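You operate a simulated robot arm through the tools that you are given. There is no shell and no other tool. Be economical: measure what you need, move in short steps, check, and stop when the job is done.

The job below is to be done with a simulated two-armed robot. You get a single attempt, and the scene is never put back.

Task
Set the gauge rule to the 20 cm offcut and lock it.
Fine: free the lock; lay the offcut in the rule; run the slide up to it with the rule held steady with the other hand, as it runs tight. The rule stays where it stands.

It is judged by the outcome, as a careful person would: the job done as asked, and still so three seconds after it is handed in. It fails if anything else is knocked over, pushed out of place, dropped, spilled or broken.

Robot
Two 7-joint arms with fingered hands on one trunk, on a base that drives. Base frame: it is fixed to the floor where the robot stands at the start and does not move with it; the origin is under the middle of the robot, x ahead of it, y to its left, z up; the surface under the hand at the start is at about z = 0.8. Units: m, degrees, N and s.
The left shoulder is at the start at [0.055, 0.124, 1.155], the right one opposite. With the tool pointing down near the work surface each hand reaches from about 0.46 to 0.86 m from the robot's upright axis, wherever it stands, measured 20 degrees to its own side. Places, roughly: bed of the gauge rule [0.4, 0, 0.8]; lock of the gauge rule [0.4, -0.2, 0.9]; slide of the gauge rule [0.4, -0.1, 0.9]. Payload 3.6 kg a hand.
Tool frame (each hand has its own): the origin (TCP) lies between the finger pads and is the grasp point; the fingertips stand 0.034 m ahead of it; z points along the fingers, y is the line along which they close. Largest opening 0.116 m; the body of the gripper starts 0.04 m behind the TCP. The gripper is a hand of 5 fingers: y runs from the thumb to the fingers, the wrist lies at [-0.016, -0.16, -0.164] in the tool frame, and closing takes about 1.5 s.
Orientation is that of the tool frame in the base frame, as a unit quaternion [x, y, z, w]. With the fingers straight down and the wrist toward the robot, the tool's x, y and z point along [0, 1, 0], [1, 0, 0] and [0, 0, -1] of the base frame.

Tools
- The arms move only by the tool jog_arm. It takes "left_commands", "right_commands" or both (then of equal length, played together; a hand with none holds still); each is a list of rows, each a list of 6 numbers: the shift along the base's x, y, z in m, then the turn, a rotation vector about the base's x, y, z in rad. In form: [[dx, dy, dz, rx, ry, rz], ...]. A call has 1 to 20 rows; each row shifts and turns the commanded pose from where the row before left it. "left_fingers" and "right_fingers" are, for a hand that has rows, the gripper command, from -1 (fully open) to 1 (shut), values between in proportion, set as the call begins (left out, the last holds). A row lasts 0.2 s, in which the tool goes at most 0.05 m and 8.6 degrees; a call with a longer step from one row to the next is refused whole, and so is a gripper value outside its range. Where a pose cannot be reached the arm comes as near as it can. A force on the tool above 90 N (or 10 N above the force at the start of the call, whichever is more), or a blocked arm, ends the call early, and 0.2 s more pass. Each finger travels about 0.153 m/s and halts on what it meets, pressing with about 22 N; the grip force reading is that of the motor and also rises with nothing between the fingers. The clock runs only during rows and for 0.2 s after the last one: add rows that do not move to give the fingers time. The reply holds the time, the measured pose of the TCP, the force on the tool along the base axes, the opening and the grip force, in the units named above and with some noise, with the torque about the TCP (base axes, N m) and any sound that the robot's microphone picked up.
- Cameras (640 x 400 px; columns grow to the right, rows downward): "scene" is now at [0.1415, -0.0309, 1.3357]; the picture's right is [-0.41, -0.91, -0.00], its down [-0.55, 0.25, -0.80] and it looks along [0.73, -0.33, -0.60] (base axes); focal length 214 px, centre (320, 200). "left" rides on the left gripper at [-0.069, -0.134, -0.11] in its tool frame; the picture's right is [-0.77, -0.19, 0.61], its down [0.59, -0.58, 0.56] and it looks along [0.25, 0.79, 0.55] (tool axes); focal length 256 px, centre (320, 200). "right" rides on the right gripper at [0.069, -0.134, -0.11] in its tool frame; the picture's right is [-0.77, 0.19, -0.61], its down [-0.59, -0.58, 0.56] and it looks along [-0.25, 0.79, 0.55] (tool axes); focal length 256 px, centre (320, 200). There is no depth. A picture from a camera that has moved, and an enlarged one, comes with that camera's place and axes in the base frame and with its lens. The place of the scene camera against the robot may be out by one fixed shift of up to 0.018 m in any direction.
- grab_frame(camera): a new picture of that camera. It takes no simulated time.
- slide_trunk(by): slides the trunk up (or, below 0, down) by that many m; the arms and the scene camera ride with it, the base frame stays. It gives what a move gives, with no picture.
- roll_base(legs): drives the robot by 1 to 6 legs, each [ahead, turn to the left] in m and degrees, along the robot's own axes; the way and the turn of a leg run together, so that a leg with both is an arc; at most 1.5 m and 180 degrees a leg. The arms and the cameras ride along, it lands a little off, and it stops where it bumps. It gives what a move gives.
- finger_targets(index, middle, ring, little, thumb_bend, thumb_turn, hand): sets how far each is bent, from 0 (flat) to 1 (curled in); at 0.3 the hand is open as for a grip, at 0.7 the pads meet at the TCP. One left out holds its place. A second passes; each finger stops where it meets its share of the squeeze, and holds until it gets a number again. A gripper value or a shape takes the hand back. It gives what a move gives, with no picture; readings hold the bend of each and the force on index, middle, ring, little, thumb and palm. thumb_turn goes from beside the hand (0) to across from the fingers (1), as for a grip.
- grasp_type(shape, hand): the hand has 5 fingers and takes this shape, open, in about a second: jaw (thumb against the fingers, like two jaws); tri (thumb and two fingers); tip (a fingertip pinch); poke (one finger out to press); point (the index stretched); flat (the hand flat); cup (the hand cupped); fist (a fist). The gripper value then closes the fingers along that shape, each until it touches; the sizes above hold for jaw. It gives what a move gives, with no picture.
- turn_head(pan, tilt): turns the head with the scene camera to pan (to the left, within 86 degrees either way) and tilt (down, from -29 to 69), counted from straight ahead of the robot. It gives what a move gives.
- enlarge(camera, box): a new picture of the part [left, top, right, bottom] of that camera's present view, enlarged. It takes no simulated time.
- close_job(): hands the job in; it is judged then, once.

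Go step by step. Nothing tells you exact positions but the pictures and the camera data: compare them with the known pose of the tool, close in by small moves and look again before you grip or let go. The budget is 120 turns and 88 pictures, counting those below and the enlarged ones. Unless the task says otherwise, let go and move clear before handing in, and close with one line.

The tools are called after "Request:" as name(argument=value, ...) on one line, values as JSON. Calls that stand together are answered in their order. jog_arm: Moves the arms, as the interface text tells. Its arguments: {"type":"object","properties":{"left_commands":{"type":"array"},"left_fingers":{"type":"number"},"right_commands":{"type":"array"},"right_fingers":{"type":"number"}},"required":[]} The other tools are called the same way: slide_trunk (by) slides the trunk up or down; grasp_type (shape, hand) gives the hand a shape; finger_targets (index, middle, ring, little, thumb_bend, thumb_turn, hand) moves the fingers one by one; roll_base (legs) drives the base; turn_head (pan, tilt) turns the head that bears the scene camera; grab_frame (camera) takes a picture; enlarge (camera, box) takes an enlarged picture of a part of a camera's view; close_job () hands the job in.

At the start:

```text
clock: 0.0
left_position: [0.5809, 0.0069, 1.2343]
left_orientation: [0.707, 0.707, -0.001, 0.0]
left_wrist_force: [0.5, 0.6, -0.1]
left_ft_torque: [0.0, -0.01, -0.03]
left_opening: 0.1162
left_grasp_force: 0.0
left_shape: jaw
left_bend: [0.3, 0.3, 0.3, 0.3, 0.3, 0.97]
left_finger forces: [0.0, 0.0, 0.0, 0.0, 0.0, 0.0]
right_position: [0.4143, -0.4209, 1.1989]
right_orientation: [0.707, 0.707, 0.001, 0.0]
right_wrist_force: [0.0, -0.5, -0.5]
right_ft_torque: [0.02, -0.03, 0.0]
right_opening: 0.1157
right_grasp_force: 0.0
right_shape: jaw
right_bend: [0.3, 0.3, 0.3, 0.3, 0.3, 0.97]
right_finger forces: [0.1, 0.0, 0.0, 0.0, 0.0, 0.1]
trunk travel left (down, up): [-0.35, 0.412]
robot x, y, heading: [-0.0011, -0.0017, 0.0]
head pan, tilt: [-24.1, 37.1]
```

scene: 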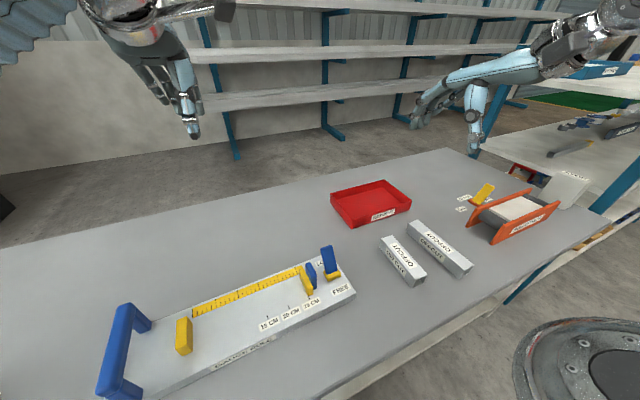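
right: 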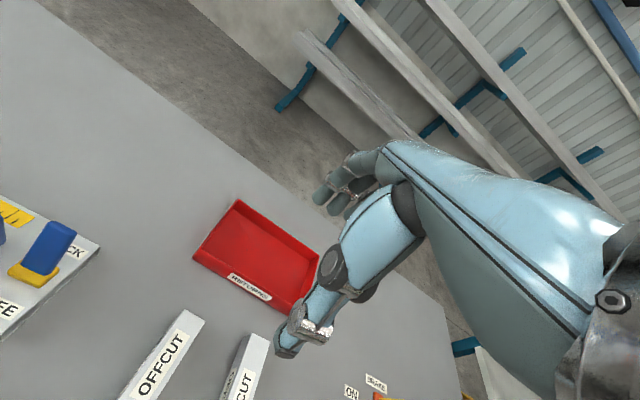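
left: 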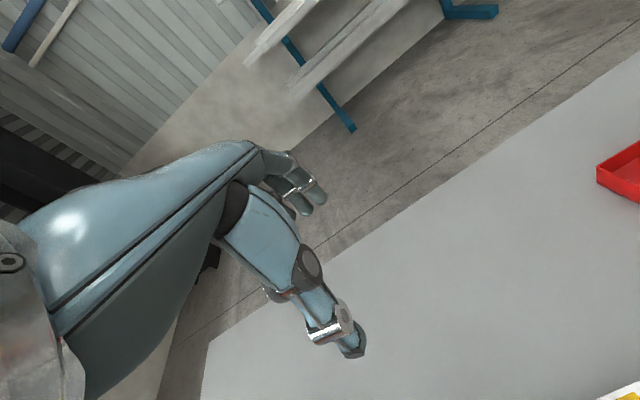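

I see the gauge rule at the left with a blue handle, yellow stop, slide and lock lever, and two offcuts to its right. I'll enlarge to read the labels and find which offcut is 20 cm.

Request:
enlarge(camera="scene", box=[240, 230, 370, 340])

Request:
enlarge(camera="scene", box=[360, 170, 580, 300])

Request:
enlarge(camera="scene", box=[80, 240, 360, 400])

```text
3.64 times, centred on (305, 285) of scene
camera zoom: at [0.1415, -0.0309, 1.3357], right [-0.41, -0.91, 0.0], down [-0.55, 0.25, -0.8], along [0.73, -0.33, -0.6], focal length 780 px, centre (374, -109)
```

zoom: 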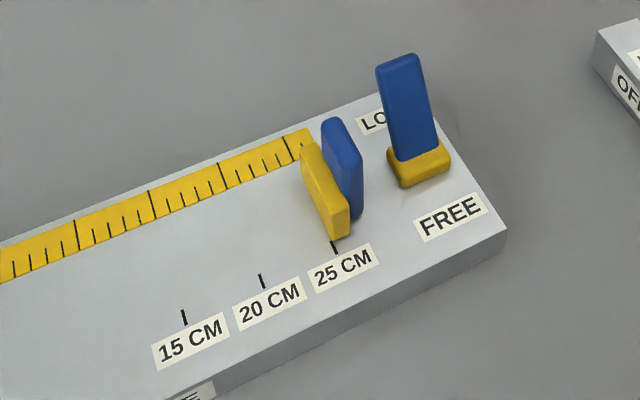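

```text
2.91 times, centred on (470, 235) of scene
camera zoom: at [0.1415, -0.0309, 1.3357], right [-0.41, -0.91, 0.0], down [-0.55, 0.25, -0.8], along [0.73, -0.33, -0.6], focal length 624 px, centre (-116, 98)
```

zoom: 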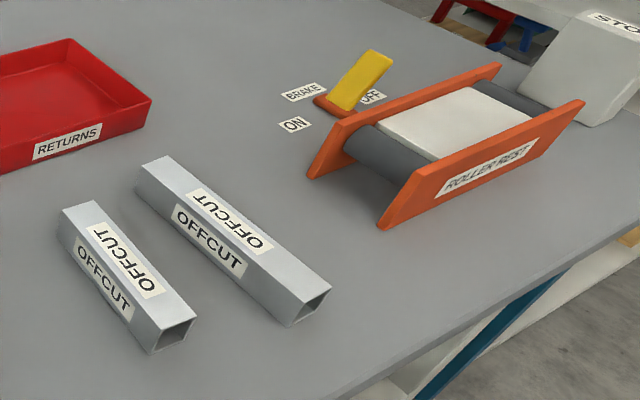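

```text
2.29 times, centred on (220, 320) of scene
camera zoom: at [0.1415, -0.0309, 1.3357], right [-0.41, -0.91, 0.0], down [-0.55, 0.25, -0.8], along [0.73, -0.33, -0.6], focal length 490 px, centre (549, -74)
```

zoom: 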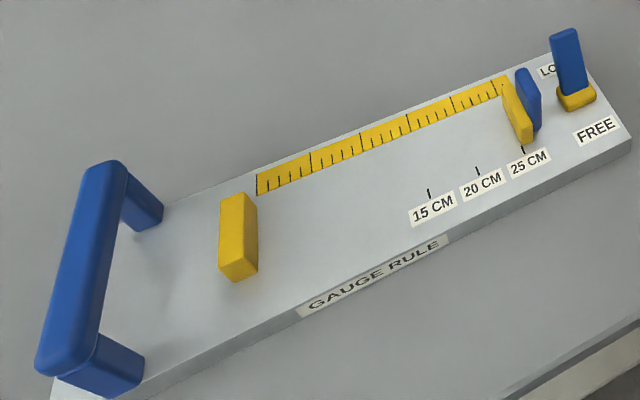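

The long offcut (about 0.2 m, near x 0.39, y -0.52) looks like the 20 cm one. The rule spans about x 0.36–0.49 and y -0.22 to 0.3, with its top near z 0.845. It is close to the robot's inner reach, so I'll back off a little and look again.

Request:
roll_base(legs=[[-0.12, 0]])

Request:
turn_head(pan=-15, tilt=45)

Request:
grab_frame(camera="scene")

Request:
grab_frame(camera="right")

```text
clock: 1.2
left_position: [0.4985, 0.0084, 1.2166]
left_orientation: [0.705, 0.709, -0.012, -0.011]
left_wrist_force: [-1.6, 0.0, 1.9]
left_ft_torque: [-0.01, -0.09, 0.05]
left_opening: 0.116
left_grasp_force: 0.1
left_shape: jaw
left_bend: [0.3, 0.3, 0.3, 0.3, 0.3, 0.97]
left_finger forces: [0.1, 0.0, 0.0, 0.0, 0.0, 0.0]
right_position: [0.3339, -0.4183, 1.1869]
right_orientation: [0.705, 0.709, -0.011, -0.012]
right_wrist_force: [-0.3, 0.2, 0.9]
right_ft_torque: [-0.02, -0.11, -0.04]
right_opening: 0.1162
right_grasp_force: 0.1
right_shape: jaw
right_bend: [0.3, 0.3, 0.3, 0.3, 0.3, 0.97]
right_finger forces: [0.0, 0.1, 0.1, 0.0, 0.0, 0.0]
trunk travel left (down, up): [-0.35, 0.412]
robot x, y, heading: [-0.1195, 0.001, 0.3]
head pan, tilt: [-24.1, 37.1]
```

```text
clock: 1.9
left_position: [0.5215, 0.0347, 1.2346]
left_orientation: [0.676, 0.736, -0.04, 0.001]
left_wrist_force: [0.2, 0.1, -0.2]
left_ft_torque: [0.05, 0.03, -0.02]
left_opening: 0.1157
left_grasp_force: 0.0
left_shape: jaw
left_bend: [0.3, 0.3, 0.3, 0.3, 0.3, 0.97]
left_finger forces: [0.0, 0.1, 0.0, 0.1, 0.1, 0.0]
right_position: [0.3603, -0.391, 1.1664]
right_orientation: [0.68, 0.733, 0.001, -0.035]
right_wrist_force: [0.4, 0.4, -1.8]
right_ft_torque: [0.03, 0.04, 0.0]
right_opening: 0.1159
right_grasp_force: 0.1
right_shape: jaw
right_bend: [0.3, 0.3, 0.3, 0.3, 0.3, 0.97]
right_finger forces: [0.0, 0.0, 0.1, 0.0, 0.0, 0.0]
trunk travel left (down, up): [-0.35, 0.412]
robot x, y, heading: [-0.1217, 0.002, 0.2]
head pan, tilt: [-15.0, 45.0]
```

```text
81 pictures are left
camera scene: at [0.1377, -0.0153, 1.32], right [-0.25, -0.97, 0.02], down [-0.74, 0.18, -0.64], along [0.62, -0.18, -0.77], focal length 214 px, centre (320, 200)
```

scene: 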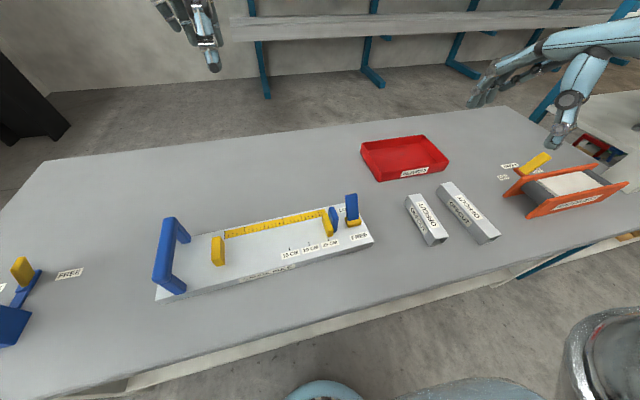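

```text
80 pictures are left
camera right: at [0.2264, -0.3381, 1.2871], right [0.27, -0.78, 0.56], down [-0.56, -0.6, -0.57], along [0.78, -0.16, -0.6], focal length 256 px, centre (320, 200)
```

right: 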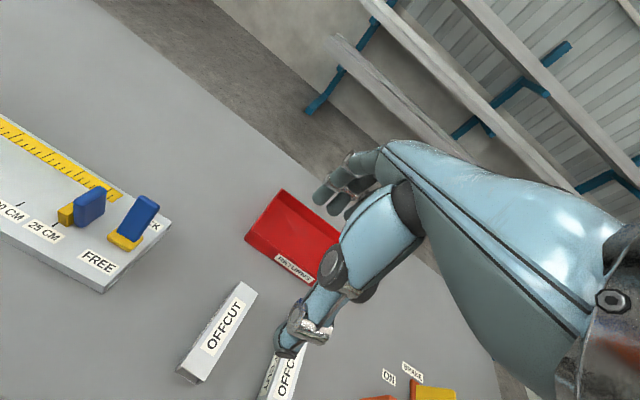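

The view is wider now, but the readings suggest the arms are still settling. I'll wait briefly and enlarge the rule and offcuts.

Request:
jog_arm(right_commands=[[0, 0, 0, 0, 0, 0], [0, 0, 0, 0, 0, 0], [0, 0, 0, 0, 0, 0], [0, 0, 0, 0, 0, 0]], left_commands=[[0, 0, 0, 0, 0, 0], [0, 0, 0, 0, 0, 0], [0, 0, 0, 0, 0, 0], [0, 0, 0, 0, 0, 0]])

Request:
enlarge(camera="scene", box=[140, 180, 400, 310])

Request:
enlarge(camera="scene", box=[350, 130, 510, 260])

```text
clock: 2.3
left_position: [0.4227, 0.0232, 1.291]
left_orientation: [0.693, 0.716, -0.037, 0.072]
left_wrist_force: [0.7, 0.6, 0.8]
left_ft_torque: [0.0, 0.08, -0.01]
left_opening: 0.1162
left_grasp_force: 0.1
left_shape: jaw
left_bend: [0.3, 0.3, 0.3, 0.3, 0.3, 0.97]
left_finger forces: [0.0, 0.0, 0.0, 0.0, 0.1, 0.1]
right_position: [0.2795, -0.3219, 1.1374]
right_orientation: [0.601, 0.793, 0.027, -0.099]
right_wrist_force: [1.0, 0.2, -1.9]
right_ft_torque: [0.01, 0.02, 0.03]
right_opening: 0.1159
right_grasp_force: 0.1
right_shape: jaw
right_bend: [0.3, 0.3, 0.3, 0.3, 0.3, 0.97]
right_finger forces: [0.1, 0.0, 0.0, 0.0, 0.0, 0.0]
trunk travel left (down, up): [-0.35, 0.412]
robot x, y, heading: [-0.1187, 0.0013, 0.2]
head pan, tilt: [-15.0, 45.0]
stopped in row 1 (left hand): the arm was blocked; the commanded pose is now the measured one
```

```text
2.46 times, centred on (270, 245) of scene
camera zoom: at [0.0955, -0.015, 1.3226], right [-0.25, -0.97, 0.01], down [-0.72, 0.18, -0.67], along [0.64, -0.18, -0.74], focal length 528 px, centre (443, 89)
```

zoom: 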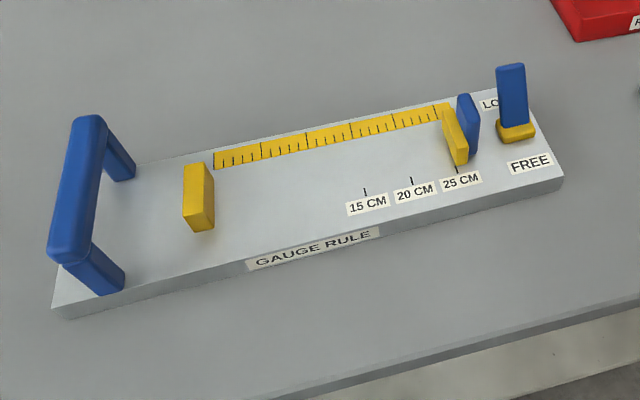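

```text
3.08 times, centred on (430, 195) of scene
camera zoom: at [0.0955, -0.015, 1.3226], right [-0.25, -0.97, 0.01], down [-0.72, 0.18, -0.67], along [0.64, -0.18, -0.74], focal length 660 px, centre (-18, 215)
```

zoom: 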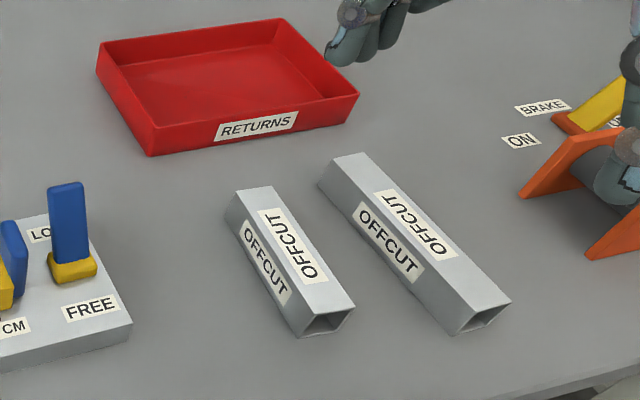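

The left arm reported "blocked" while drifting after the drive. I'll hold still again to see that everything is steady.

Request:
jog_arm(right_commands=[[0, 0, 0, 0, 0, 0], [0, 0, 0, 0, 0, 0], [0, 0, 0, 0, 0, 0], [0, 0, 0, 0, 0, 0]], left_commands=[[0, 0, 0, 0, 0, 0], [0, 0, 0, 0, 0, 0], [0, 0, 0, 0, 0, 0], [0, 0, 0, 0, 0, 0]])

Request:
grab_frame(camera="scene")

```text
clock: 2.6
left_position: [0.3036, 0.0064, 1.3262]
left_orientation: [0.706, 0.698, -0.004, 0.121]
left_wrist_force: [1.9, 0.6, 3.0]
left_ft_torque: [0.14, 0.18, -0.03]
left_opening: 0.1161
left_grasp_force: 0.0
left_shape: jaw
left_bend: [0.3, 0.3, 0.3, 0.3, 0.3, 0.97]
left_finger forces: [0.0, 0.0, 0.0, 0.0, 0.1, 0.1]
right_position: [0.19, -0.3176, 1.1662]
right_orientation: [0.578, 0.813, 0.051, -0.043]
right_wrist_force: [-0.3, -3.4, 1.7]
right_ft_torque: [0.17, -0.02, -0.02]
right_opening: 0.1161
right_grasp_force: 0.0
right_shape: jaw
right_bend: [0.3, 0.3, 0.3, 0.3, 0.3, 0.97]
right_finger forces: [0.0, 0.0, 0.0, 0.1, 0.0, 0.0]
trunk travel left (down, up): [-0.35, 0.412]
robot x, y, heading: [-0.1204, -0.001, 0.3]
head pan, tilt: [-15.0, 45.0]
stopped in row 1 (left hand): the arm was blocked; the commanded pose is now the measured one
```

```text
77 pictures are left
camera scene: at [-0.0036, -0.0177, 1.3279], right [-0.25, -0.97, -0.01], down [-0.67, 0.18, -0.72], along [0.7, -0.18, -0.69], focal length 214 px, centre (320, 200)
```

scene: 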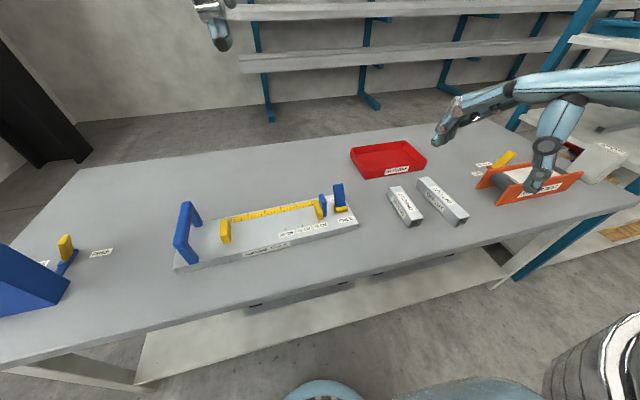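

The camera is shifting and pitching, so the whole body is rocking after the quick drive. I'll let it swing out before doing anything.

Request:
jog_arm(right_commands=[[0, 0, 0, 0, 0, 0], [0, 0, 0, 0, 0, 0], [0, 0, 0, 0, 0, 0], [0, 0, 0, 0, 0, 0]])

Request:
turn_head(pan=-15, tilt=45)

Request:
turn_head(pan=-15, tilt=45)

```text
clock: 3.1
left_position: [0.3975, 0.027, 1.2859]
left_orientation: [0.683, 0.726, -0.024, 0.069]
left_wrist_force: [-1.7, -1.9, -5.8]
left_ft_torque: [-0.08, -0.25, 0.04]
left_opening: 0.1157
left_grasp_force: 0.0
left_shape: jaw
left_bend: [0.3, 0.3, 0.3, 0.3, 0.3, 0.97]
left_finger forces: [0.0, 0.0, 0.1, 0.0, 0.0, 0.0]
right_position: [0.2567, -0.3424, 1.1522]
right_orientation: [0.619, 0.782, 0.026, -0.06]
right_wrist_force: [-5.6, -2.7, -6.6]
right_ft_torque: [0.32, -0.39, -0.12]
right_opening: 0.1158
right_grasp_force: 0.0
right_shape: jaw
right_bend: [0.3, 0.3, 0.3, 0.3, 0.3, 0.97]
right_finger forces: [0.1, 0.0, 0.1, 0.0, 0.1, 0.0]
trunk travel left (down, up): [-0.35, 0.412]
robot x, y, heading: [-0.1162, 0.0008, 0.6]
head pan, tilt: [-15.0, 45.0]
stopped in row 2 (right hand): the arm was blocked; the commanded pose is now the measured one
```

```text
clock: 3.7
left_position: [0.3268, 0.0282, 1.3096]
left_orientation: [0.684, 0.724, -0.001, 0.092]
left_wrist_force: [-0.5, -0.4, 1.9]
left_ft_torque: [-0.01, 0.05, 0.01]
left_opening: 0.1159
left_grasp_force: 0.0
left_shape: jaw
left_bend: [0.3, 0.3, 0.3, 0.3, 0.3, 0.97]
left_finger forces: [0.0, 0.1, 0.0, 0.1, 0.1, 0.1]
right_position: [0.1981, -0.3343, 1.1674]
right_orientation: [0.606, 0.793, 0.046, -0.037]
right_wrist_force: [-1.3, -3.9, 0.9]
right_ft_torque: [0.14, -0.17, -0.04]
right_opening: 0.1161
right_grasp_force: 0.1
right_shape: jaw
right_bend: [0.3, 0.3, 0.3, 0.3, 0.3, 0.97]
right_finger forces: [0.0, 0.0, 0.0, 0.1, 0.0, 0.0]
trunk travel left (down, up): [-0.35, 0.412]
robot x, y, heading: [-0.1184, -0.0004, 0.5]
head pan, tilt: [-15.0, 45.0]
```

```text
clock: 4.3
left_position: [0.365, 0.0272, 1.2975]
left_orientation: [0.683, 0.726, -0.013, 0.08]
left_wrist_force: [-1.0, -0.6, 0.3]
left_ft_torque: [-0.01, -0.01, -0.03]
left_opening: 0.1158
left_grasp_force: 0.1
left_shape: jaw
left_bend: [0.3, 0.3, 0.3, 0.3, 0.3, 0.97]
left_finger forces: [0.1, 0.1, 0.0, 0.1, 0.1, 0.0]
right_position: [0.2285, -0.343, 1.1624]
right_orientation: [0.616, 0.785, 0.041, -0.044]
right_wrist_force: [-0.2, 0.0, 0.1]
right_ft_torque: [0.01, 0.06, 0.01]
right_opening: 0.116
right_grasp_force: 0.1
right_shape: jaw
right_bend: [0.3, 0.3, 0.3, 0.3, 0.3, 0.97]
right_finger forces: [0.0, 0.0, 0.0, 0.0, 0.0, 0.0]
trunk travel left (down, up): [-0.35, 0.412]
robot x, y, heading: [-0.1185, 0.0006, 0.4]
head pan, tilt: [-15.0, 45.0]
```

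The body is almost still. I'll bring both arms back to straight-down orientation with small moves and then measure afresh.

Request:
jog_arm(right_commands=[[0, 0, 0, 0, 0, 0], [0.01, 0, 0, -0.04, 0, -0.08], [0.01, 0, 0, -0.04, 0, -0.08], [0.01, 0, 0, -0.04, 0, -0.08], [0, 0, 0, 0, 0, 0], [0, 0, 0, 0, 0, 0]], left_commands=[[0, 0, 0, 0, 0, 0], [0.01, 0.02, 0, 0.044, 0.032, -0.02], [0.01, 0.02, 0, 0.044, 0.032, -0.02], [0.01, 0.02, 0, 0.044, 0.032, -0.02], [0, 0, 0, 0, 0, 0], [0, 0, 0, 0, 0, 0]])

Request:
grab_frame(camera="scene")

Request:
enlarge(camera="scene", box=[150, 160, 380, 290])

```text
clock: 5.7
left_position: [0.3914, 0.0866, 1.2984]
left_orientation: [0.706, 0.708, -0.001, 0.0]
left_wrist_force: [0.0, -0.1, -0.3]
left_ft_torque: [-0.04, 0.0, 0.03]
left_opening: 0.1158
left_grasp_force: 0.1
left_shape: jaw
left_bend: [0.3, 0.3, 0.3, 0.3, 0.3, 0.97]
left_finger forces: [0.0, 0.0, 0.0, 0.1, 0.1, 0.1]
right_position: [0.2549, -0.3417, 1.1612]
right_orientation: [0.707, 0.707, -0.002, -0.003]
right_wrist_force: [0.6, -0.1, -0.7]
right_ft_torque: [-0.01, 0.02, 0.0]
right_opening: 0.116
right_grasp_force: 0.0
right_shape: jaw
right_bend: [0.3, 0.3, 0.3, 0.3, 0.3, 0.97]
right_finger forces: [0.0, 0.0, 0.0, 0.0, 0.0, 0.0]
trunk travel left (down, up): [-0.35, 0.412]
robot x, y, heading: [-0.1169, 0.0014, 0.5]
head pan, tilt: [-15.0, 45.0]
```

```text
76 pictures are left
camera scene: at [0.0211, -0.0149, 1.3241], right [-0.25, -0.97, 0.0], down [-0.68, 0.18, -0.71], along [0.68, -0.18, -0.71], focal length 214 px, centre (320, 200)
```

scene: 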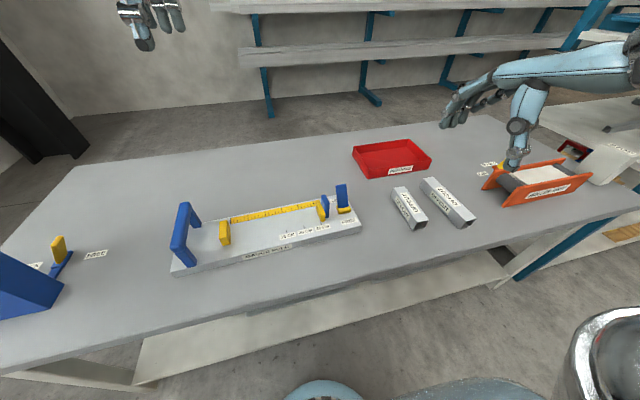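

```text
2.78 times, centred on (265, 225) of scene
camera zoom: at [0.0211, -0.0149, 1.3241], right [-0.25, -0.97, 0.0], down [-0.68, 0.18, -0.71], along [0.68, -0.18, -0.71], focal length 597 px, centre (473, 130)
```

zoom: 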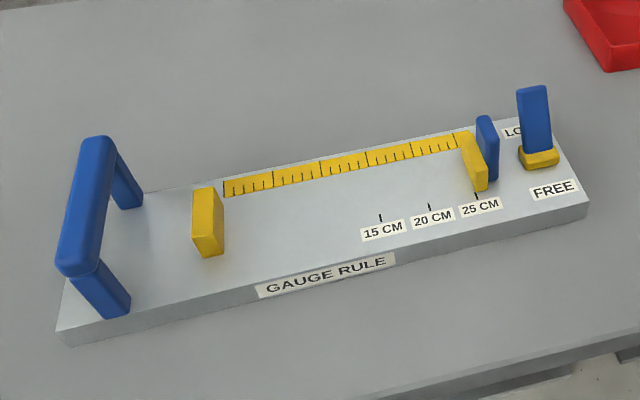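

Things are steady: rule top z≈0.845, slide plate y≈-0.137, lever base (0.41,-0.19) leaning far to LOCK with tip about (0.46,-0.195,0.91), handle bar near y≈0.23, z≈0.91. I'll bring the right hand above the lever and the left above the handle with its wrist turned left.

Request:
jog_arm(right_commands=[[0.0146, 0.01, -0.008, 0, 0, 0], [0.0146, 0.01, -0.008, 0, 0, 0], [0.0146, 0.01, -0.008, 0, 0, 0], [0.0146, 0.01, -0.008, 0, 0, 0], [0.0146, 0.01, -0.008, 0, 0, 0], [0.0146, 0.01, -0.008, 0, 0, 0], [0.0146, 0.01, -0.008, 0, 0, 0], [0.0146, 0.01, -0.008, 0, 0, 0], [0.0146, 0.01, -0.008, 0, 0, 0], [0.0146, 0.01, -0.008, 0, 0, 0], [0.0146, 0.01, -0.008, 0, 0, 0], [0.0146, 0.01, -0.008, 0, 0, 0], [0, 0, 0, 0, 0, 0]], left_commands=[[0.0016, 0.0128, -0.0182, 0, 0, -0.131], [0.0016, 0.0128, -0.0182, 0, 0, -0.131], [0.0016, 0.0128, -0.0182, 0, 0, -0.131], [0.0016, 0.0128, -0.0182, 0, 0, -0.131], [0.0016, 0.0128, -0.0182, 0, 0, -0.131], [0.0016, 0.0128, -0.0182, 0, 0, -0.131], [0.0016, 0.0128, -0.0182, 0, 0, -0.131], [0.0016, 0.0128, -0.0182, 0, 0, -0.131], [0.0016, 0.0128, -0.0182, 0, 0, -0.131], [0.0016, 0.0128, -0.0182, 0, 0, -0.131], [0.0016, 0.0128, -0.0182, 0, 0, -0.131], [0.0016, 0.0128, -0.0182, 0, 0, -0.131], [0, 0, 0, 0, 0, 0]])

Request:
grab_frame(camera="scene")

Request:
grab_frame(camera="right")

Request:
grab_frame(camera="left")

```text
clock: 8.5
left_position: [0.4108, 0.2408, 1.0817]
left_orientation: [1.0, -0.001, -0.001, 0.001]
left_wrist_force: [0.0, 0.1, 0.4]
left_ft_torque: [0.02, 0.0, -0.01]
left_opening: 0.1159
left_grasp_force: 0.1
left_shape: jaw
left_bend: [0.3, 0.3, 0.3, 0.3, 0.3, 0.97]
left_finger forces: [0.0, 0.0, 0.1, 0.0, 0.1, 0.0]
right_position: [0.43, -0.2217, 1.0645]
right_orientation: [0.707, 0.707, -0.002, -0.002]
right_wrist_force: [-0.7, -0.4, -0.2]
right_ft_torque: [-0.02, 0.01, 0.0]
right_opening: 0.116
right_grasp_force: 0.1
right_shape: jaw
right_bend: [0.3, 0.3, 0.3, 0.3, 0.3, 0.97]
right_finger forces: [0.0, 0.1, 0.1, 0.0, 0.0, 0.1]
trunk travel left (down, up): [-0.35, 0.412]
robot x, y, heading: [-0.1179, -0.0015, 0.5]
head pan, tilt: [-15.0, 45.0]
```

```text
74 pictures are left
camera scene: at [0.0208, -0.0152, 1.3242], right [-0.25, -0.97, 0.0], down [-0.68, 0.18, -0.71], along [0.68, -0.18, -0.71], focal length 214 px, centre (320, 200)
```

scene: 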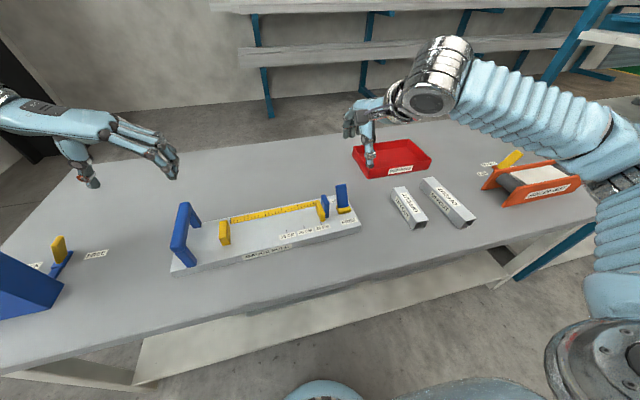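

```text
73 pictures are left
camera right: at [0.2966, -0.1542, 1.1764], right [0.19, -0.77, 0.61], down [-0.58, -0.59, -0.56], along [0.79, -0.25, -0.56], focal length 256 px, centre (320, 200)
```

right: 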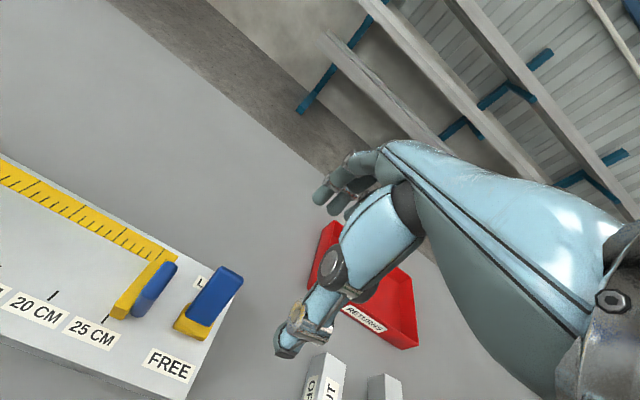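

```text
72 pictures are left
camera left: at [0.3421, 0.3764, 1.1902], right [-0.77, 0.19, -0.61], down [0.59, 0.57, -0.57], along [0.24, -0.8, -0.55], focal length 256 px, centre (320, 200)
```

left: 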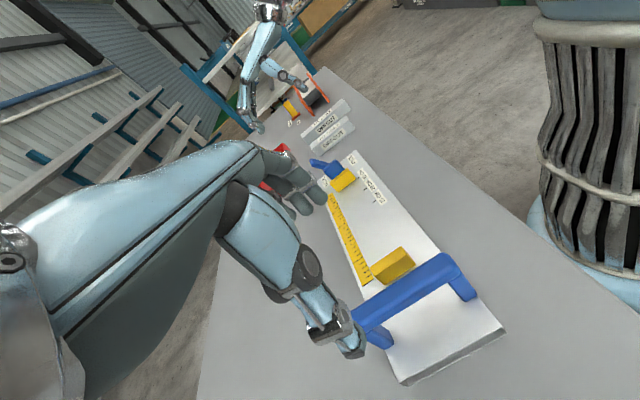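

Both cameras agree on the lever: base (0.413,-0.195), tip about (0.455,-0.196,0.91). I'll lower the right hand with its fingers beyond the lever's far side and clear of the slide.

Request:
jog_arm(right_commands=[[0.005, -0.001, -0.024, 0, 0, 0], [0.005, -0.001, -0.024, 0, 0, 0], [0.005, -0.001, -0.024, 0, 0, 0], [0, 0, -0.024, 0, 0, 0], [0, 0, -0.024, 0, 0, 0], [0, 0, -0.024, 0, 0, 0], [0, 0, 0, 0, 0, 0]])

Request:
grab_frame(camera="right")

Request:
enlarge(camera="scene", box=[270, 120, 430, 250])

```text
clock: 10.1
left_position: [0.4114, 0.2413, 1.082]
left_orientation: [1.0, 0.0, -0.002, 0.001]
left_wrist_force: [0.2, -0.1, 0.4]
left_ft_torque: [-0.01, -0.02, 0.02]
left_opening: 0.116
left_grasp_force: 0.1
left_shape: jaw
left_bend: [0.3, 0.3, 0.3, 0.3, 0.3, 0.97]
left_finger forces: [0.0, 0.0, 0.1, 0.1, 0.1, 0.0]
right_position: [0.4458, -0.2243, 0.9198]
right_orientation: [0.707, 0.707, -0.003, -0.001]
right_wrist_force: [0.0, -0.4, -0.4]
right_ft_torque: [0.01, -0.01, -0.03]
right_opening: 0.1161
right_grasp_force: 0.0
right_shape: jaw
right_bend: [0.3, 0.3, 0.3, 0.3, 0.3, 0.97]
right_finger forces: [0.0, 0.0, 0.1, 0.0, 0.0, 0.0]
trunk travel left (down, up): [-0.35, 0.412]
robot x, y, heading: [-0.1224, 0.0, 0.4]
head pan, tilt: [-15.0, 45.0]
```

```text
71 pictures are left
camera right: at [0.3122, -0.1562, 1.0313], right [0.19, -0.77, 0.61], down [-0.58, -0.59, -0.56], along [0.79, -0.25, -0.56], focal length 256 px, centre (320, 200)
```

right: 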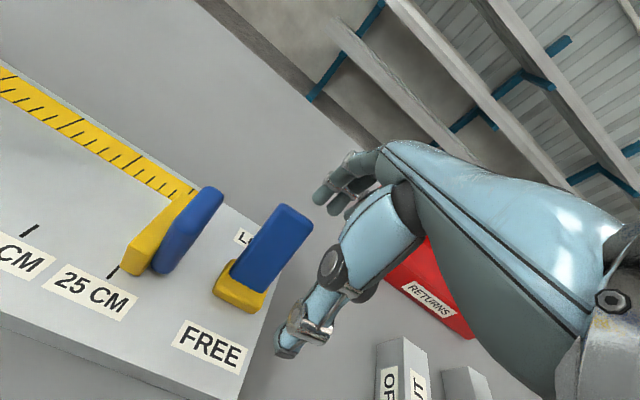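

```text
3.08 times, centred on (350, 185) of scene
camera zoom: at [0.0211, -0.0149, 1.3242], right [-0.25, -0.97, 0.0], down [-0.68, 0.18, -0.71], along [0.68, -0.18, -0.71], focal length 660 px, centre (228, 246)
```

zoom: 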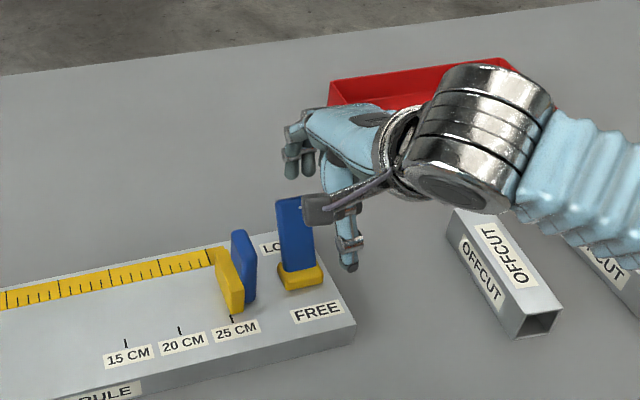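

The index edge sits just at the lever's right side, so I need to shift about 3 cm left to get fingers squarely behind it; that still clears the slide.

Request:
jog_arm(right_commands=[[0.005, 0.01, 0, 0, 0, 0], [0, 0.01, 0, 0, 0, 0], [0, 0.008, 0, 0, 0, 0], [0, 0, 0, 0, 0, 0]])

Request:
grab_frame(camera="right")

Request:
enlarge(camera="scene", box=[290, 130, 410, 230])

```text
clock: 11.1
left_position: [0.4107, 0.2408, 1.0804]
left_orientation: [1.0, 0.0, -0.001, 0.001]
left_wrist_force: [0.6, -0.9, 0.3]
left_ft_torque: [-0.02, 0.0, 0.01]
left_opening: 0.1157
left_grasp_force: 0.1
left_shape: jaw
left_bend: [0.3, 0.3, 0.3, 0.3, 0.3, 0.97]
left_finger forces: [0.0, 0.0, 0.2, 0.0, 0.1, 0.0]
right_position: [0.4516, -0.1963, 0.9209]
right_orientation: [0.707, 0.707, -0.002, -0.003]
right_wrist_force: [-0.7, 0.1, -0.4]
right_ft_torque: [-0.03, 0.01, 0.01]
right_opening: 0.116
right_grasp_force: 0.1
right_shape: jaw
right_bend: [0.3, 0.3, 0.3, 0.3, 0.3, 0.97]
right_finger forces: [0.0, 0.1, 0.0, 0.1, 0.0, 0.0]
trunk travel left (down, up): [-0.35, 0.412]
robot x, y, heading: [-0.119, -0.0013, 0.5]
head pan, tilt: [-15.0, 45.0]
```

```text
69 pictures are left
camera right: at [0.3182, -0.1281, 1.0335], right [0.19, -0.77, 0.61], down [-0.58, -0.59, -0.56], along [0.79, -0.25, -0.56], focal length 256 px, centre (320, 200)
```

right: 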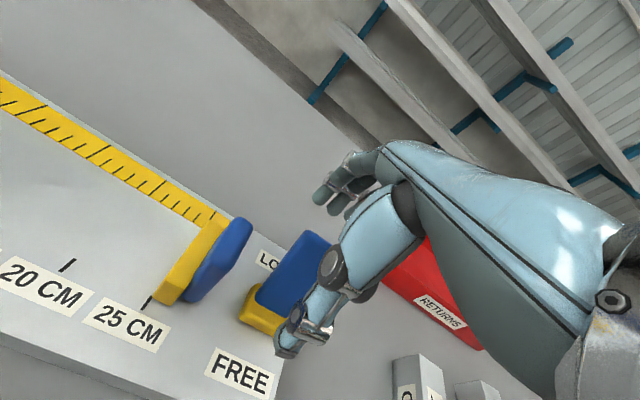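

```text
4.00 times, centred on (350, 180) of scene
camera zoom: at [0.0212, -0.015, 1.3241], right [-0.25, -0.97, 0.0], down [-0.68, 0.18, -0.71], along [0.68, -0.18, -0.71], focal length 858 px, centre (200, 280)
```

zoom: 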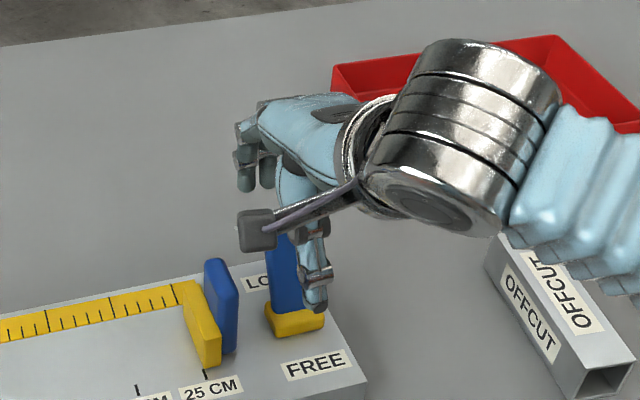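

Index and middle fingers now sit behind the lever. I'll lower a touch and draw the hand toward me to swing the lever to FREE.

Request:
jog_arm(right_commands=[[0, 0, -0.01, 0, 0, 0], [-0.01, 0, 0, 0, 0, 0], [-0.01, 0, 0, 0, 0, 0], [-0.01, 0, 0, 0, 0, 0], [-0.01, 0, 0, 0, 0, 0], [-0.01, 0, 0, 0, 0, 0], [-0.01, 0, 0, 0, 0, 0], [-0.01, 0, 0, 0, 0, 0], [0, 0, 0, 0, 0, 0]])

Request:
enlarge(camera="scene", box=[270, 130, 430, 250])

Request:
grab_frame(camera="right")

```text
clock: 13.1
left_position: [0.4112, 0.2413, 1.0802]
left_orientation: [1.0, 0.0, -0.001, 0.0]
left_wrist_force: [-0.2, 0.9, -0.1]
left_ft_torque: [-0.01, 0.01, -0.04]
left_opening: 0.116
left_grasp_force: 0.0
left_shape: jaw
left_bend: [0.3, 0.3, 0.3, 0.3, 0.3, 0.97]
left_finger forces: [0.0, 0.1, 0.0, 0.1, 0.0, 0.1]
right_position: [0.3828, -0.1967, 0.9103]
right_orientation: [0.707, 0.707, -0.002, -0.003]
right_wrist_force: [0.8, 0.5, 1.0]
right_ft_torque: [0.03, -0.09, -0.01]
right_opening: 0.1161
right_grasp_force: 0.0
right_shape: jaw
right_bend: [0.29, 0.3, 0.3, 0.3, 0.3, 0.97]
right_finger forces: [1.4, 0.0, 0.1, 0.1, 0.0, 0.0]
trunk travel left (down, up): [-0.35, 0.412]
robot x, y, heading: [-0.1218, -0.0031, 0.5]
head pan, tilt: [-15.0, 45.0]
```

```text
3.33 times, centred on (350, 190) of scene
camera zoom: at [0.0212, -0.0148, 1.3241], right [-0.25, -0.97, 0.0], down [-0.68, 0.18, -0.71], along [0.68, -0.18, -0.71], focal length 715 px, centre (220, 233)
```

zoom: 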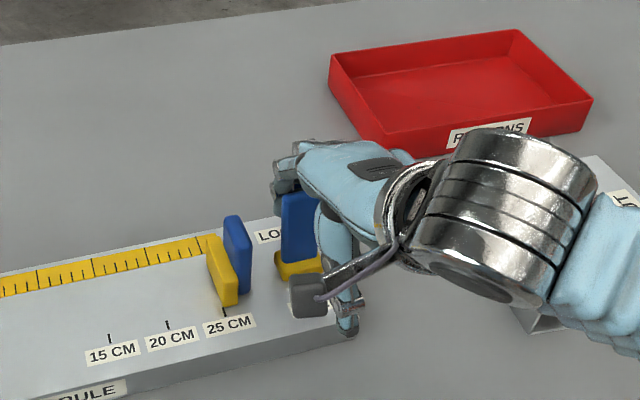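

```text
66 pictures are left
camera right: at [0.2482, -0.1287, 1.0225], right [0.19, -0.77, 0.61], down [-0.58, -0.59, -0.56], along [0.79, -0.25, -0.56], focal length 256 px, centre (320, 200)
```

right: 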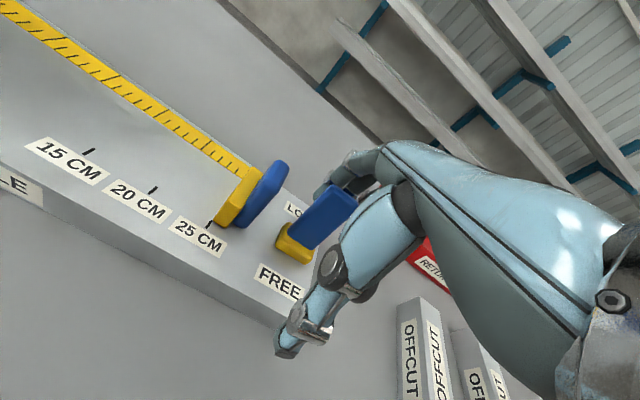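

Contact with the index finger has begun, and the force is light. I'll keep pulling.

Request:
jog_arm(right_commands=[[-0.01, 0, 0, 0, 0, 0], [-0.01, 0, 0, 0, 0, 0], [-0.01, 0, 0, 0, 0, 0], [-0.01, 0, 0, 0, 0, 0], [-0.01, 0, 0, 0, 0, 0], [0, 0, 0, 0, 0, 0]])

Request:
enlarge(camera="scene", box=[270, 130, 430, 250])

Request:
grab_frame(camera="right")

```text
clock: 14.5
left_position: [0.4122, 0.2405, 1.0809]
left_orientation: [1.0, 0.0, -0.002, 0.001]
left_wrist_force: [-1.3, 0.7, 0.1]
left_ft_torque: [-0.02, -0.01, -0.02]
left_opening: 0.1161
left_grasp_force: 0.0
left_shape: jaw
left_bend: [0.3, 0.3, 0.3, 0.3, 0.3, 0.97]
left_finger forces: [0.0, 0.1, 0.1, 0.1, 0.0, 0.1]
right_position: [0.3322, -0.1971, 0.9106]
right_orientation: [0.708, 0.706, -0.002, -0.002]
right_wrist_force: [1.0, -0.7, -0.2]
right_ft_torque: [-0.03, -0.07, -0.08]
right_opening: 0.1158
right_grasp_force: 0.2
right_shape: jaw
right_bend: [0.29, 0.3, 0.3, 0.3, 0.3, 0.97]
right_finger forces: [0.8, 0.9, 0.0, 0.1, 0.1, 0.0]
trunk travel left (down, up): [-0.35, 0.412]
robot x, y, heading: [-0.1206, 0.0026, 0.7]
head pan, tilt: [-15.0, 45.0]
```

```text
3.33 times, centred on (350, 190) of scene
camera zoom: at [0.0213, -0.015, 1.3241], right [-0.25, -0.97, 0.0], down [-0.68, 0.18, -0.71], along [0.68, -0.18, -0.71], focal length 715 px, centre (220, 233)
```

zoom: 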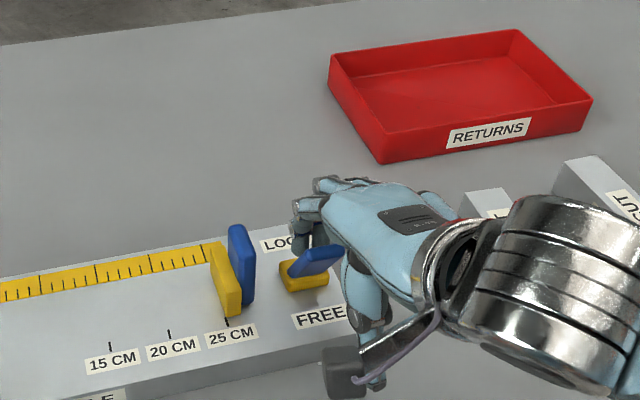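

```text
64 pictures are left
camera right: at [0.199, -0.129, 1.023], right [0.19, -0.77, 0.61], down [-0.58, -0.59, -0.56], along [0.79, -0.25, -0.56], focal length 256 px, centre (320, 200)
```

right: 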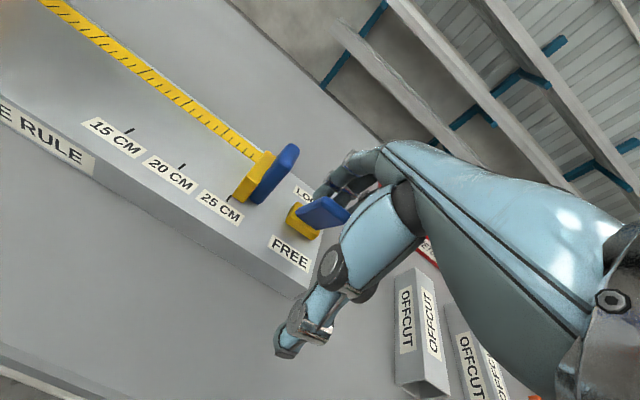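

The lever now leans to FREE, but the rule's right end appears to have shifted about a centimetre toward me. I'll back off the fingers and lift, then measure it.

Request:
jog_arm(right_commands=[[0.012, 0, 0, 0, 0, 0], [0.012, 0, 0, 0, 0, 0], [0, 0, 0.02, 0, 0, 0], [0, -0.01, 0.04, 0, 0, 0], [0, -0.04, 0.02, 0, 0, 0], [0, -0.04, 0.02, 0, 0, 0], [0, 0, 0, 0, 0, 0]])

Request:
enlarge(camera="scene", box=[150, 160, 380, 290])

```text
clock: 16.1
left_position: [0.4111, 0.2413, 1.0809]
left_orientation: [1.0, 0.0, -0.002, 0.002]
left_wrist_force: [0.7, 0.4, -0.2]
left_ft_torque: [-0.02, -0.01, -0.02]
left_opening: 0.1158
left_grasp_force: 0.1
left_shape: jaw
left_bend: [0.3, 0.3, 0.3, 0.3, 0.3, 0.97]
left_finger forces: [0.0, 0.0, 0.1, 0.0, 0.1, 0.0]
right_position: [0.3542, -0.2842, 1.0145]
right_orientation: [0.707, 0.708, -0.001, -0.002]
right_wrist_force: [-0.6, 0.2, 0.4]
right_ft_torque: [0.0, 0.04, 0.02]
right_opening: 0.1161
right_grasp_force: 0.1
right_shape: jaw
right_bend: [0.3, 0.3, 0.3, 0.3, 0.3, 0.97]
right_finger forces: [0.1, 0.0, 0.0, 0.0, 0.1, 0.0]
trunk travel left (down, up): [-0.35, 0.412]
robot x, y, heading: [-0.1185, -0.0037, 0.4]
head pan, tilt: [-15.0, 45.0]
```

```text
2.78 times, centred on (265, 225) of scene
camera zoom: at [0.0213, -0.0148, 1.3241], right [-0.25, -0.97, 0.0], down [-0.68, 0.18, -0.71], along [0.68, -0.18, -0.71], focal length 597 px, centre (473, 130)
```

zoom: 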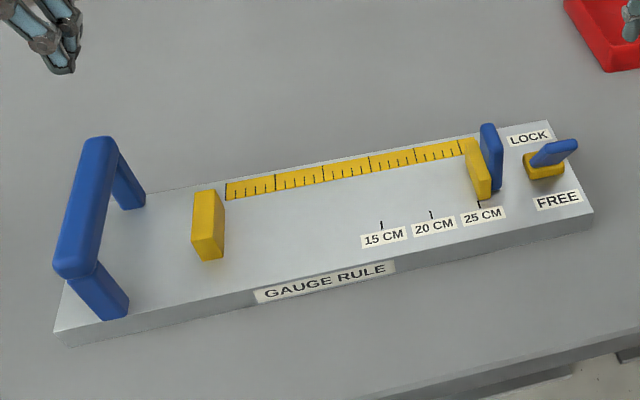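

The lever is at FREE; the rule swung about 1 cm at its right end, which I'll put back later. Now the right hand goes over the long offcut with its wrist turned left, so that the fingers close across it.

Request:
jog_arm(right_commands=[[0.003, -0.0197, 0.003, 0, 0, -0.131], [0.003, -0.0197, 0.003, 0, 0, -0.131], [0.003, -0.0197, 0.003, 0, 0, -0.131], [0.003, -0.0197, 0.003, 0, 0, -0.131], [0.003, -0.0197, 0.003, 0, 0, -0.131], [0.003, -0.0197, 0.003, 0, 0, -0.131], [0.003, -0.0197, 0.003, 0, 0, -0.131], [0.003, -0.0197, 0.003, 0, 0, -0.131], [0.003, -0.0197, 0, 0, 0, -0.131], [0.003, -0.0197, 0, 0, 0, -0.131], [0.003, -0.0197, 0, 0, 0, -0.131], [0.003, -0.0197, 0, 0, 0, -0.131], [0, 0, 0, 0, 0, 0]])

Request:
grab_frame(camera="right")

Request:
enlarge(camera="scene", box=[340, 100, 540, 260])

```text
clock: 18.9
left_position: [0.4101, 0.24, 1.0804]
left_orientation: [1.0, 0.0, -0.002, 0.0]
left_wrist_force: [0.0, 0.8, 0.6]
left_ft_torque: [0.02, 0.02, -0.01]
left_opening: 0.1156
left_grasp_force: 0.0
left_shape: jaw
left_bend: [0.3, 0.3, 0.3, 0.3, 0.3, 0.97]
left_finger forces: [0.0, 0.0, 0.0, 0.1, 0.0, 0.0]
right_position: [0.3901, -0.5219, 1.0357]
right_orientation: [1.0, -0.002, 0.001, -0.003]
right_wrist_force: [0.5, -0.1, -0.3]
right_ft_torque: [-0.01, -0.01, 0.02]
right_opening: 0.1159
right_grasp_force: 0.1
right_shape: jaw
right_bend: [0.3, 0.3, 0.3, 0.3, 0.3, 0.97]
right_finger forces: [0.1, 0.0, 0.1, 0.0, 0.0, 0.1]
trunk travel left (down, up): [-0.35, 0.412]
robot x, y, heading: [-0.1221, -0.0011, 0.4]
head pan, tilt: [-15.0, 45.0]
```

```text
62 pictures are left
camera right: at [0.4593, -0.3894, 1.1471], right [-0.77, -0.19, 0.61], down [-0.59, 0.58, -0.56], along [-0.25, -0.79, -0.56], focal length 256 px, centre (320, 200)
```

right: 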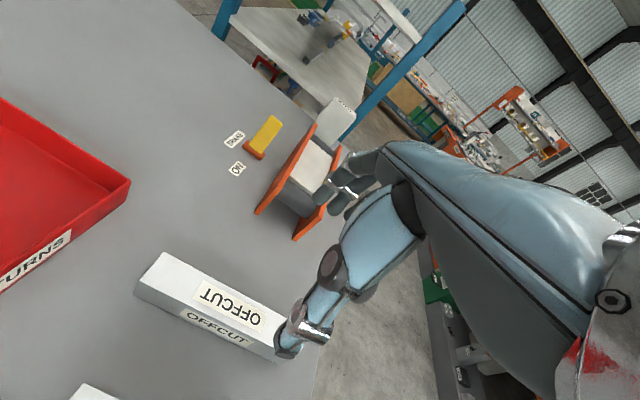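

```text
2.50 times, centred on (440, 180) of scene
camera zoom: at [0.0211, -0.015, 1.3242], right [-0.25, -0.97, 0.0], down [-0.68, 0.18, -0.71], along [0.68, -0.18, -0.71], focal length 536 px, centre (20, 250)
```

zoom: 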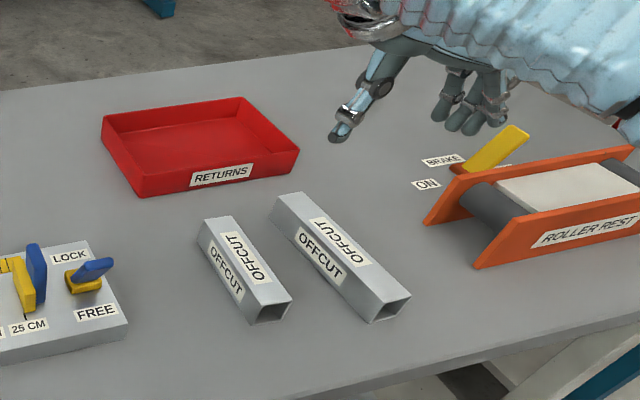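

The wrist-left pose is reachable. The long offcut runs x 0.294–0.492, so it is 20 cm, centred at about (0.392,-0.533) with its top at 0.84. I'll descend part way and check alignment.

Request:
jog_arm(right_commands=[[0, -0.003, -0.025, 0, 0, 0], [0, -0.003, -0.025, 0, 0, 0], [0, -0.003, -0.025, 0, 0, 0], [0, -0.002, -0.025, 0, 0, 0], [0, 0, -0.025, 0, 0, 0], [0, 0, 0, 0, 0, 0]])

Request:
grab_frame(camera="right")

Request:
enlarge(camera="scene", box=[370, 120, 530, 250])

```text
clock: 20.3
left_position: [0.4108, 0.2409, 1.0817]
left_orientation: [1.0, 0.0, -0.002, 0.001]
left_wrist_force: [0.6, 0.2, 0.6]
left_ft_torque: [-0.04, 0.01, 0.0]
left_opening: 0.116
left_grasp_force: 0.0
left_shape: jaw
left_bend: [0.3, 0.3, 0.3, 0.3, 0.3, 0.97]
left_finger forces: [0.0, 0.0, 0.1, 0.0, 0.1, 0.1]
right_position: [0.3911, -0.5336, 0.9093]
right_orientation: [1.0, -0.001, 0.0, -0.003]
right_wrist_force: [0.3, -0.1, 0.4]
right_ft_torque: [0.01, -0.03, 0.01]
right_opening: 0.1162
right_grasp_force: 0.1
right_shape: jaw
right_bend: [0.3, 0.3, 0.3, 0.3, 0.3, 0.97]
right_finger forces: [0.1, 0.0, 0.0, 0.0, 0.1, 0.0]
trunk travel left (down, up): [-0.35, 0.412]
robot x, y, heading: [-0.1192, -0.0013, 0.6]
head pan, tilt: [-15.0, 45.0]
```

```text
60 pictures are left
camera right: at [0.4601, -0.4009, 1.0207], right [-0.77, -0.19, 0.61], down [-0.59, 0.58, -0.56], along [-0.25, -0.79, -0.56], focal length 256 px, centre (320, 200)
```

right: 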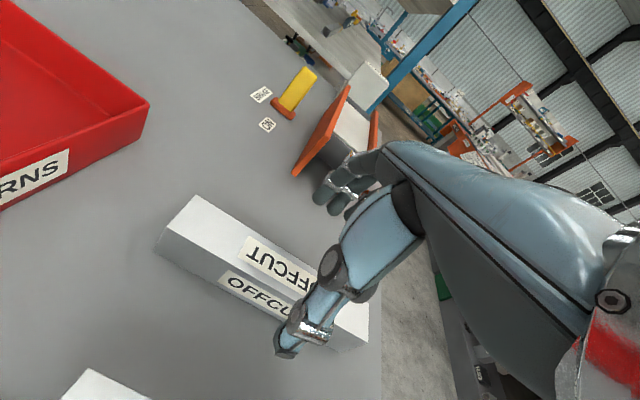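

```text
3.08 times, centred on (450, 185) of scene
camera zoom: at [0.0211, -0.015, 1.3242], right [-0.25, -0.97, 0.0], down [-0.68, 0.18, -0.71], along [0.68, -0.18, -0.71], focal length 660 px, centre (-80, 246)
```

zoom: 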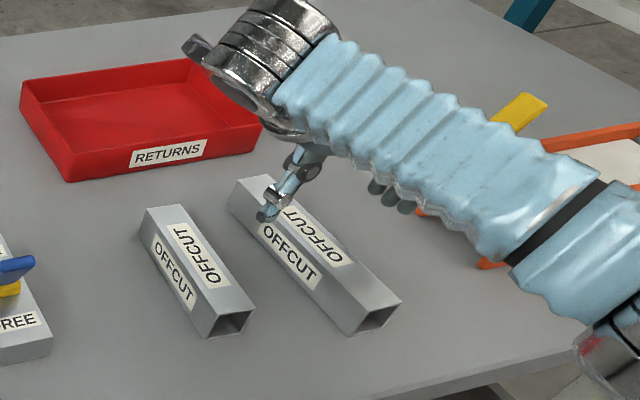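

Alignment confirmed (offcut centre y≈-0.532). I'll lower the rest of the way and close the fingers.

Request:
jog_arm(right_commands=[[0, 0.001, -0.02, 0, 0, 0], [0, 0, -0.02, 0, 0, 0], [0, 0, -0.013, 0, 0, 0], [0, 0, -0.01, 0, 0, 0], [0, 0, 0, 0, 0, 0]])

Request:
grab_frame(camera="right")

```text
clock: 21.5
left_position: [0.4107, 0.2409, 1.0802]
left_orientation: [1.0, 0.0, -0.002, 0.001]
left_wrist_force: [-0.5, -0.4, 0.2]
left_ft_torque: [0.02, -0.02, 0.02]
left_opening: 0.116
left_grasp_force: 0.1
left_shape: jaw
left_bend: [0.3, 0.3, 0.3, 0.3, 0.3, 0.97]
left_finger forces: [0.0, 0.1, 0.0, 0.0, 0.0, 0.0]
right_position: [0.3915, -0.5309, 0.848]
right_orientation: [1.0, -0.001, 0.0, -0.002]
right_wrist_force: [-0.5, 0.0, -0.4]
right_ft_torque: [-0.05, 0.0, -0.01]
right_opening: 0.116
right_grasp_force: 0.1
right_shape: jaw
right_bend: [0.3, 0.3, 0.3, 0.3, 0.3, 0.97]
right_finger forces: [0.0, 0.0, 0.0, 0.0, 0.0, 0.1]
trunk travel left (down, up): [-0.35, 0.412]
robot x, y, heading: [-0.1203, 0.0019, 0.7]
head pan, tilt: [-15.0, 45.0]
```

```text
58 pictures are left
camera right: at [0.4601, -0.3997, 0.9592], right [-0.77, -0.19, 0.61], down [-0.59, 0.58, -0.56], along [-0.25, -0.79, -0.56], focal length 256 px, centre (320, 200)
```

right: 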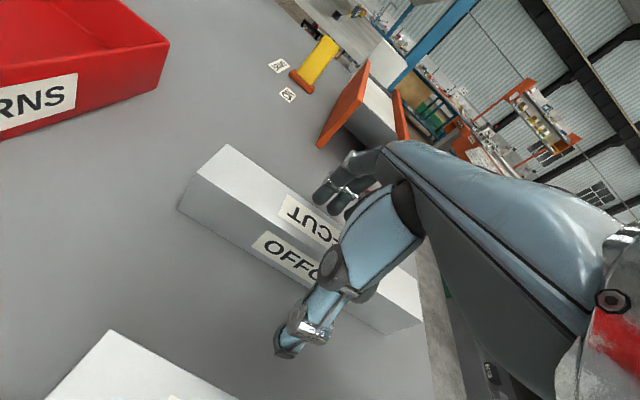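

The thumb is on the left side and fingers over the right; closing now.

Request:
jog_arm(right_commands=[[0, 0, 0, 0, 0, 0], [0, 0, 0, 0, 0, 0], [0, 0, 0, 0, 0, 0], [0, 0, 0, 0, 0, 0], [0, 0, 0, 0, 0, 0], [0, 0, 0, 0, 0, 0], [0, 0, 0, 0, 0, 0]], right_fingers=1)

Request:
grab_frame(camera="right")

```text
clock: 23.1
left_position: [0.4104, 0.2417, 1.0816]
left_orientation: [1.0, -0.001, -0.001, 0.001]
left_wrist_force: [1.4, 0.8, 0.1]
left_ft_torque: [-0.01, 0.03, -0.01]
left_opening: 0.1158
left_grasp_force: 0.0
left_shape: jaw
left_bend: [0.3, 0.3, 0.3, 0.3, 0.3, 0.97]
left_finger forces: [0.0, 0.0, 0.1, 0.1, 0.1, 0.0]
right_position: [0.3911, -0.5311, 0.8487]
right_orientation: [1.0, -0.001, 0.001, -0.003]
right_wrist_force: [0.2, -0.3, 3.6]
right_ft_torque: [-0.12, -0.03, 0.16]
right_opening: 0.0422
right_grasp_force: 22.0
right_shape: jaw
right_bend: [0.48, 0.52, 0.66, 0.66, 0.69, 1.0]
right_finger forces: [12.7, 7.4, 2.8, 1.5, 24.5, 0.0]
trunk travel left (down, up): [-0.35, 0.412]
robot x, y, heading: [-0.1191, -0.0027, 0.3]
head pan, tilt: [-15.0, 45.0]
```

```text
57 pictures are left
camera right: at [0.4601, -0.3994, 0.96], right [-0.77, -0.19, 0.61], down [-0.59, 0.58, -0.56], along [-0.25, -0.79, -0.56], focal length 256 px, centre (320, 200)
```

right: 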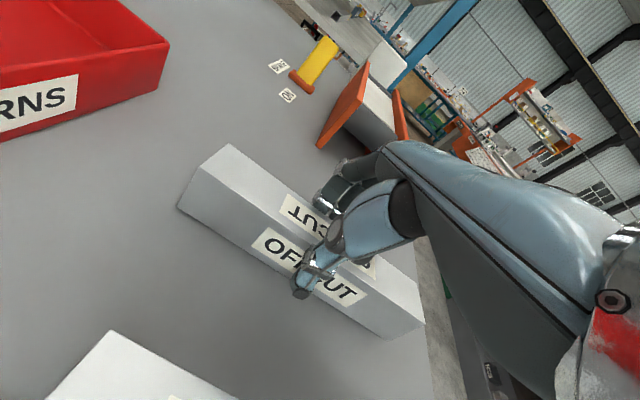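

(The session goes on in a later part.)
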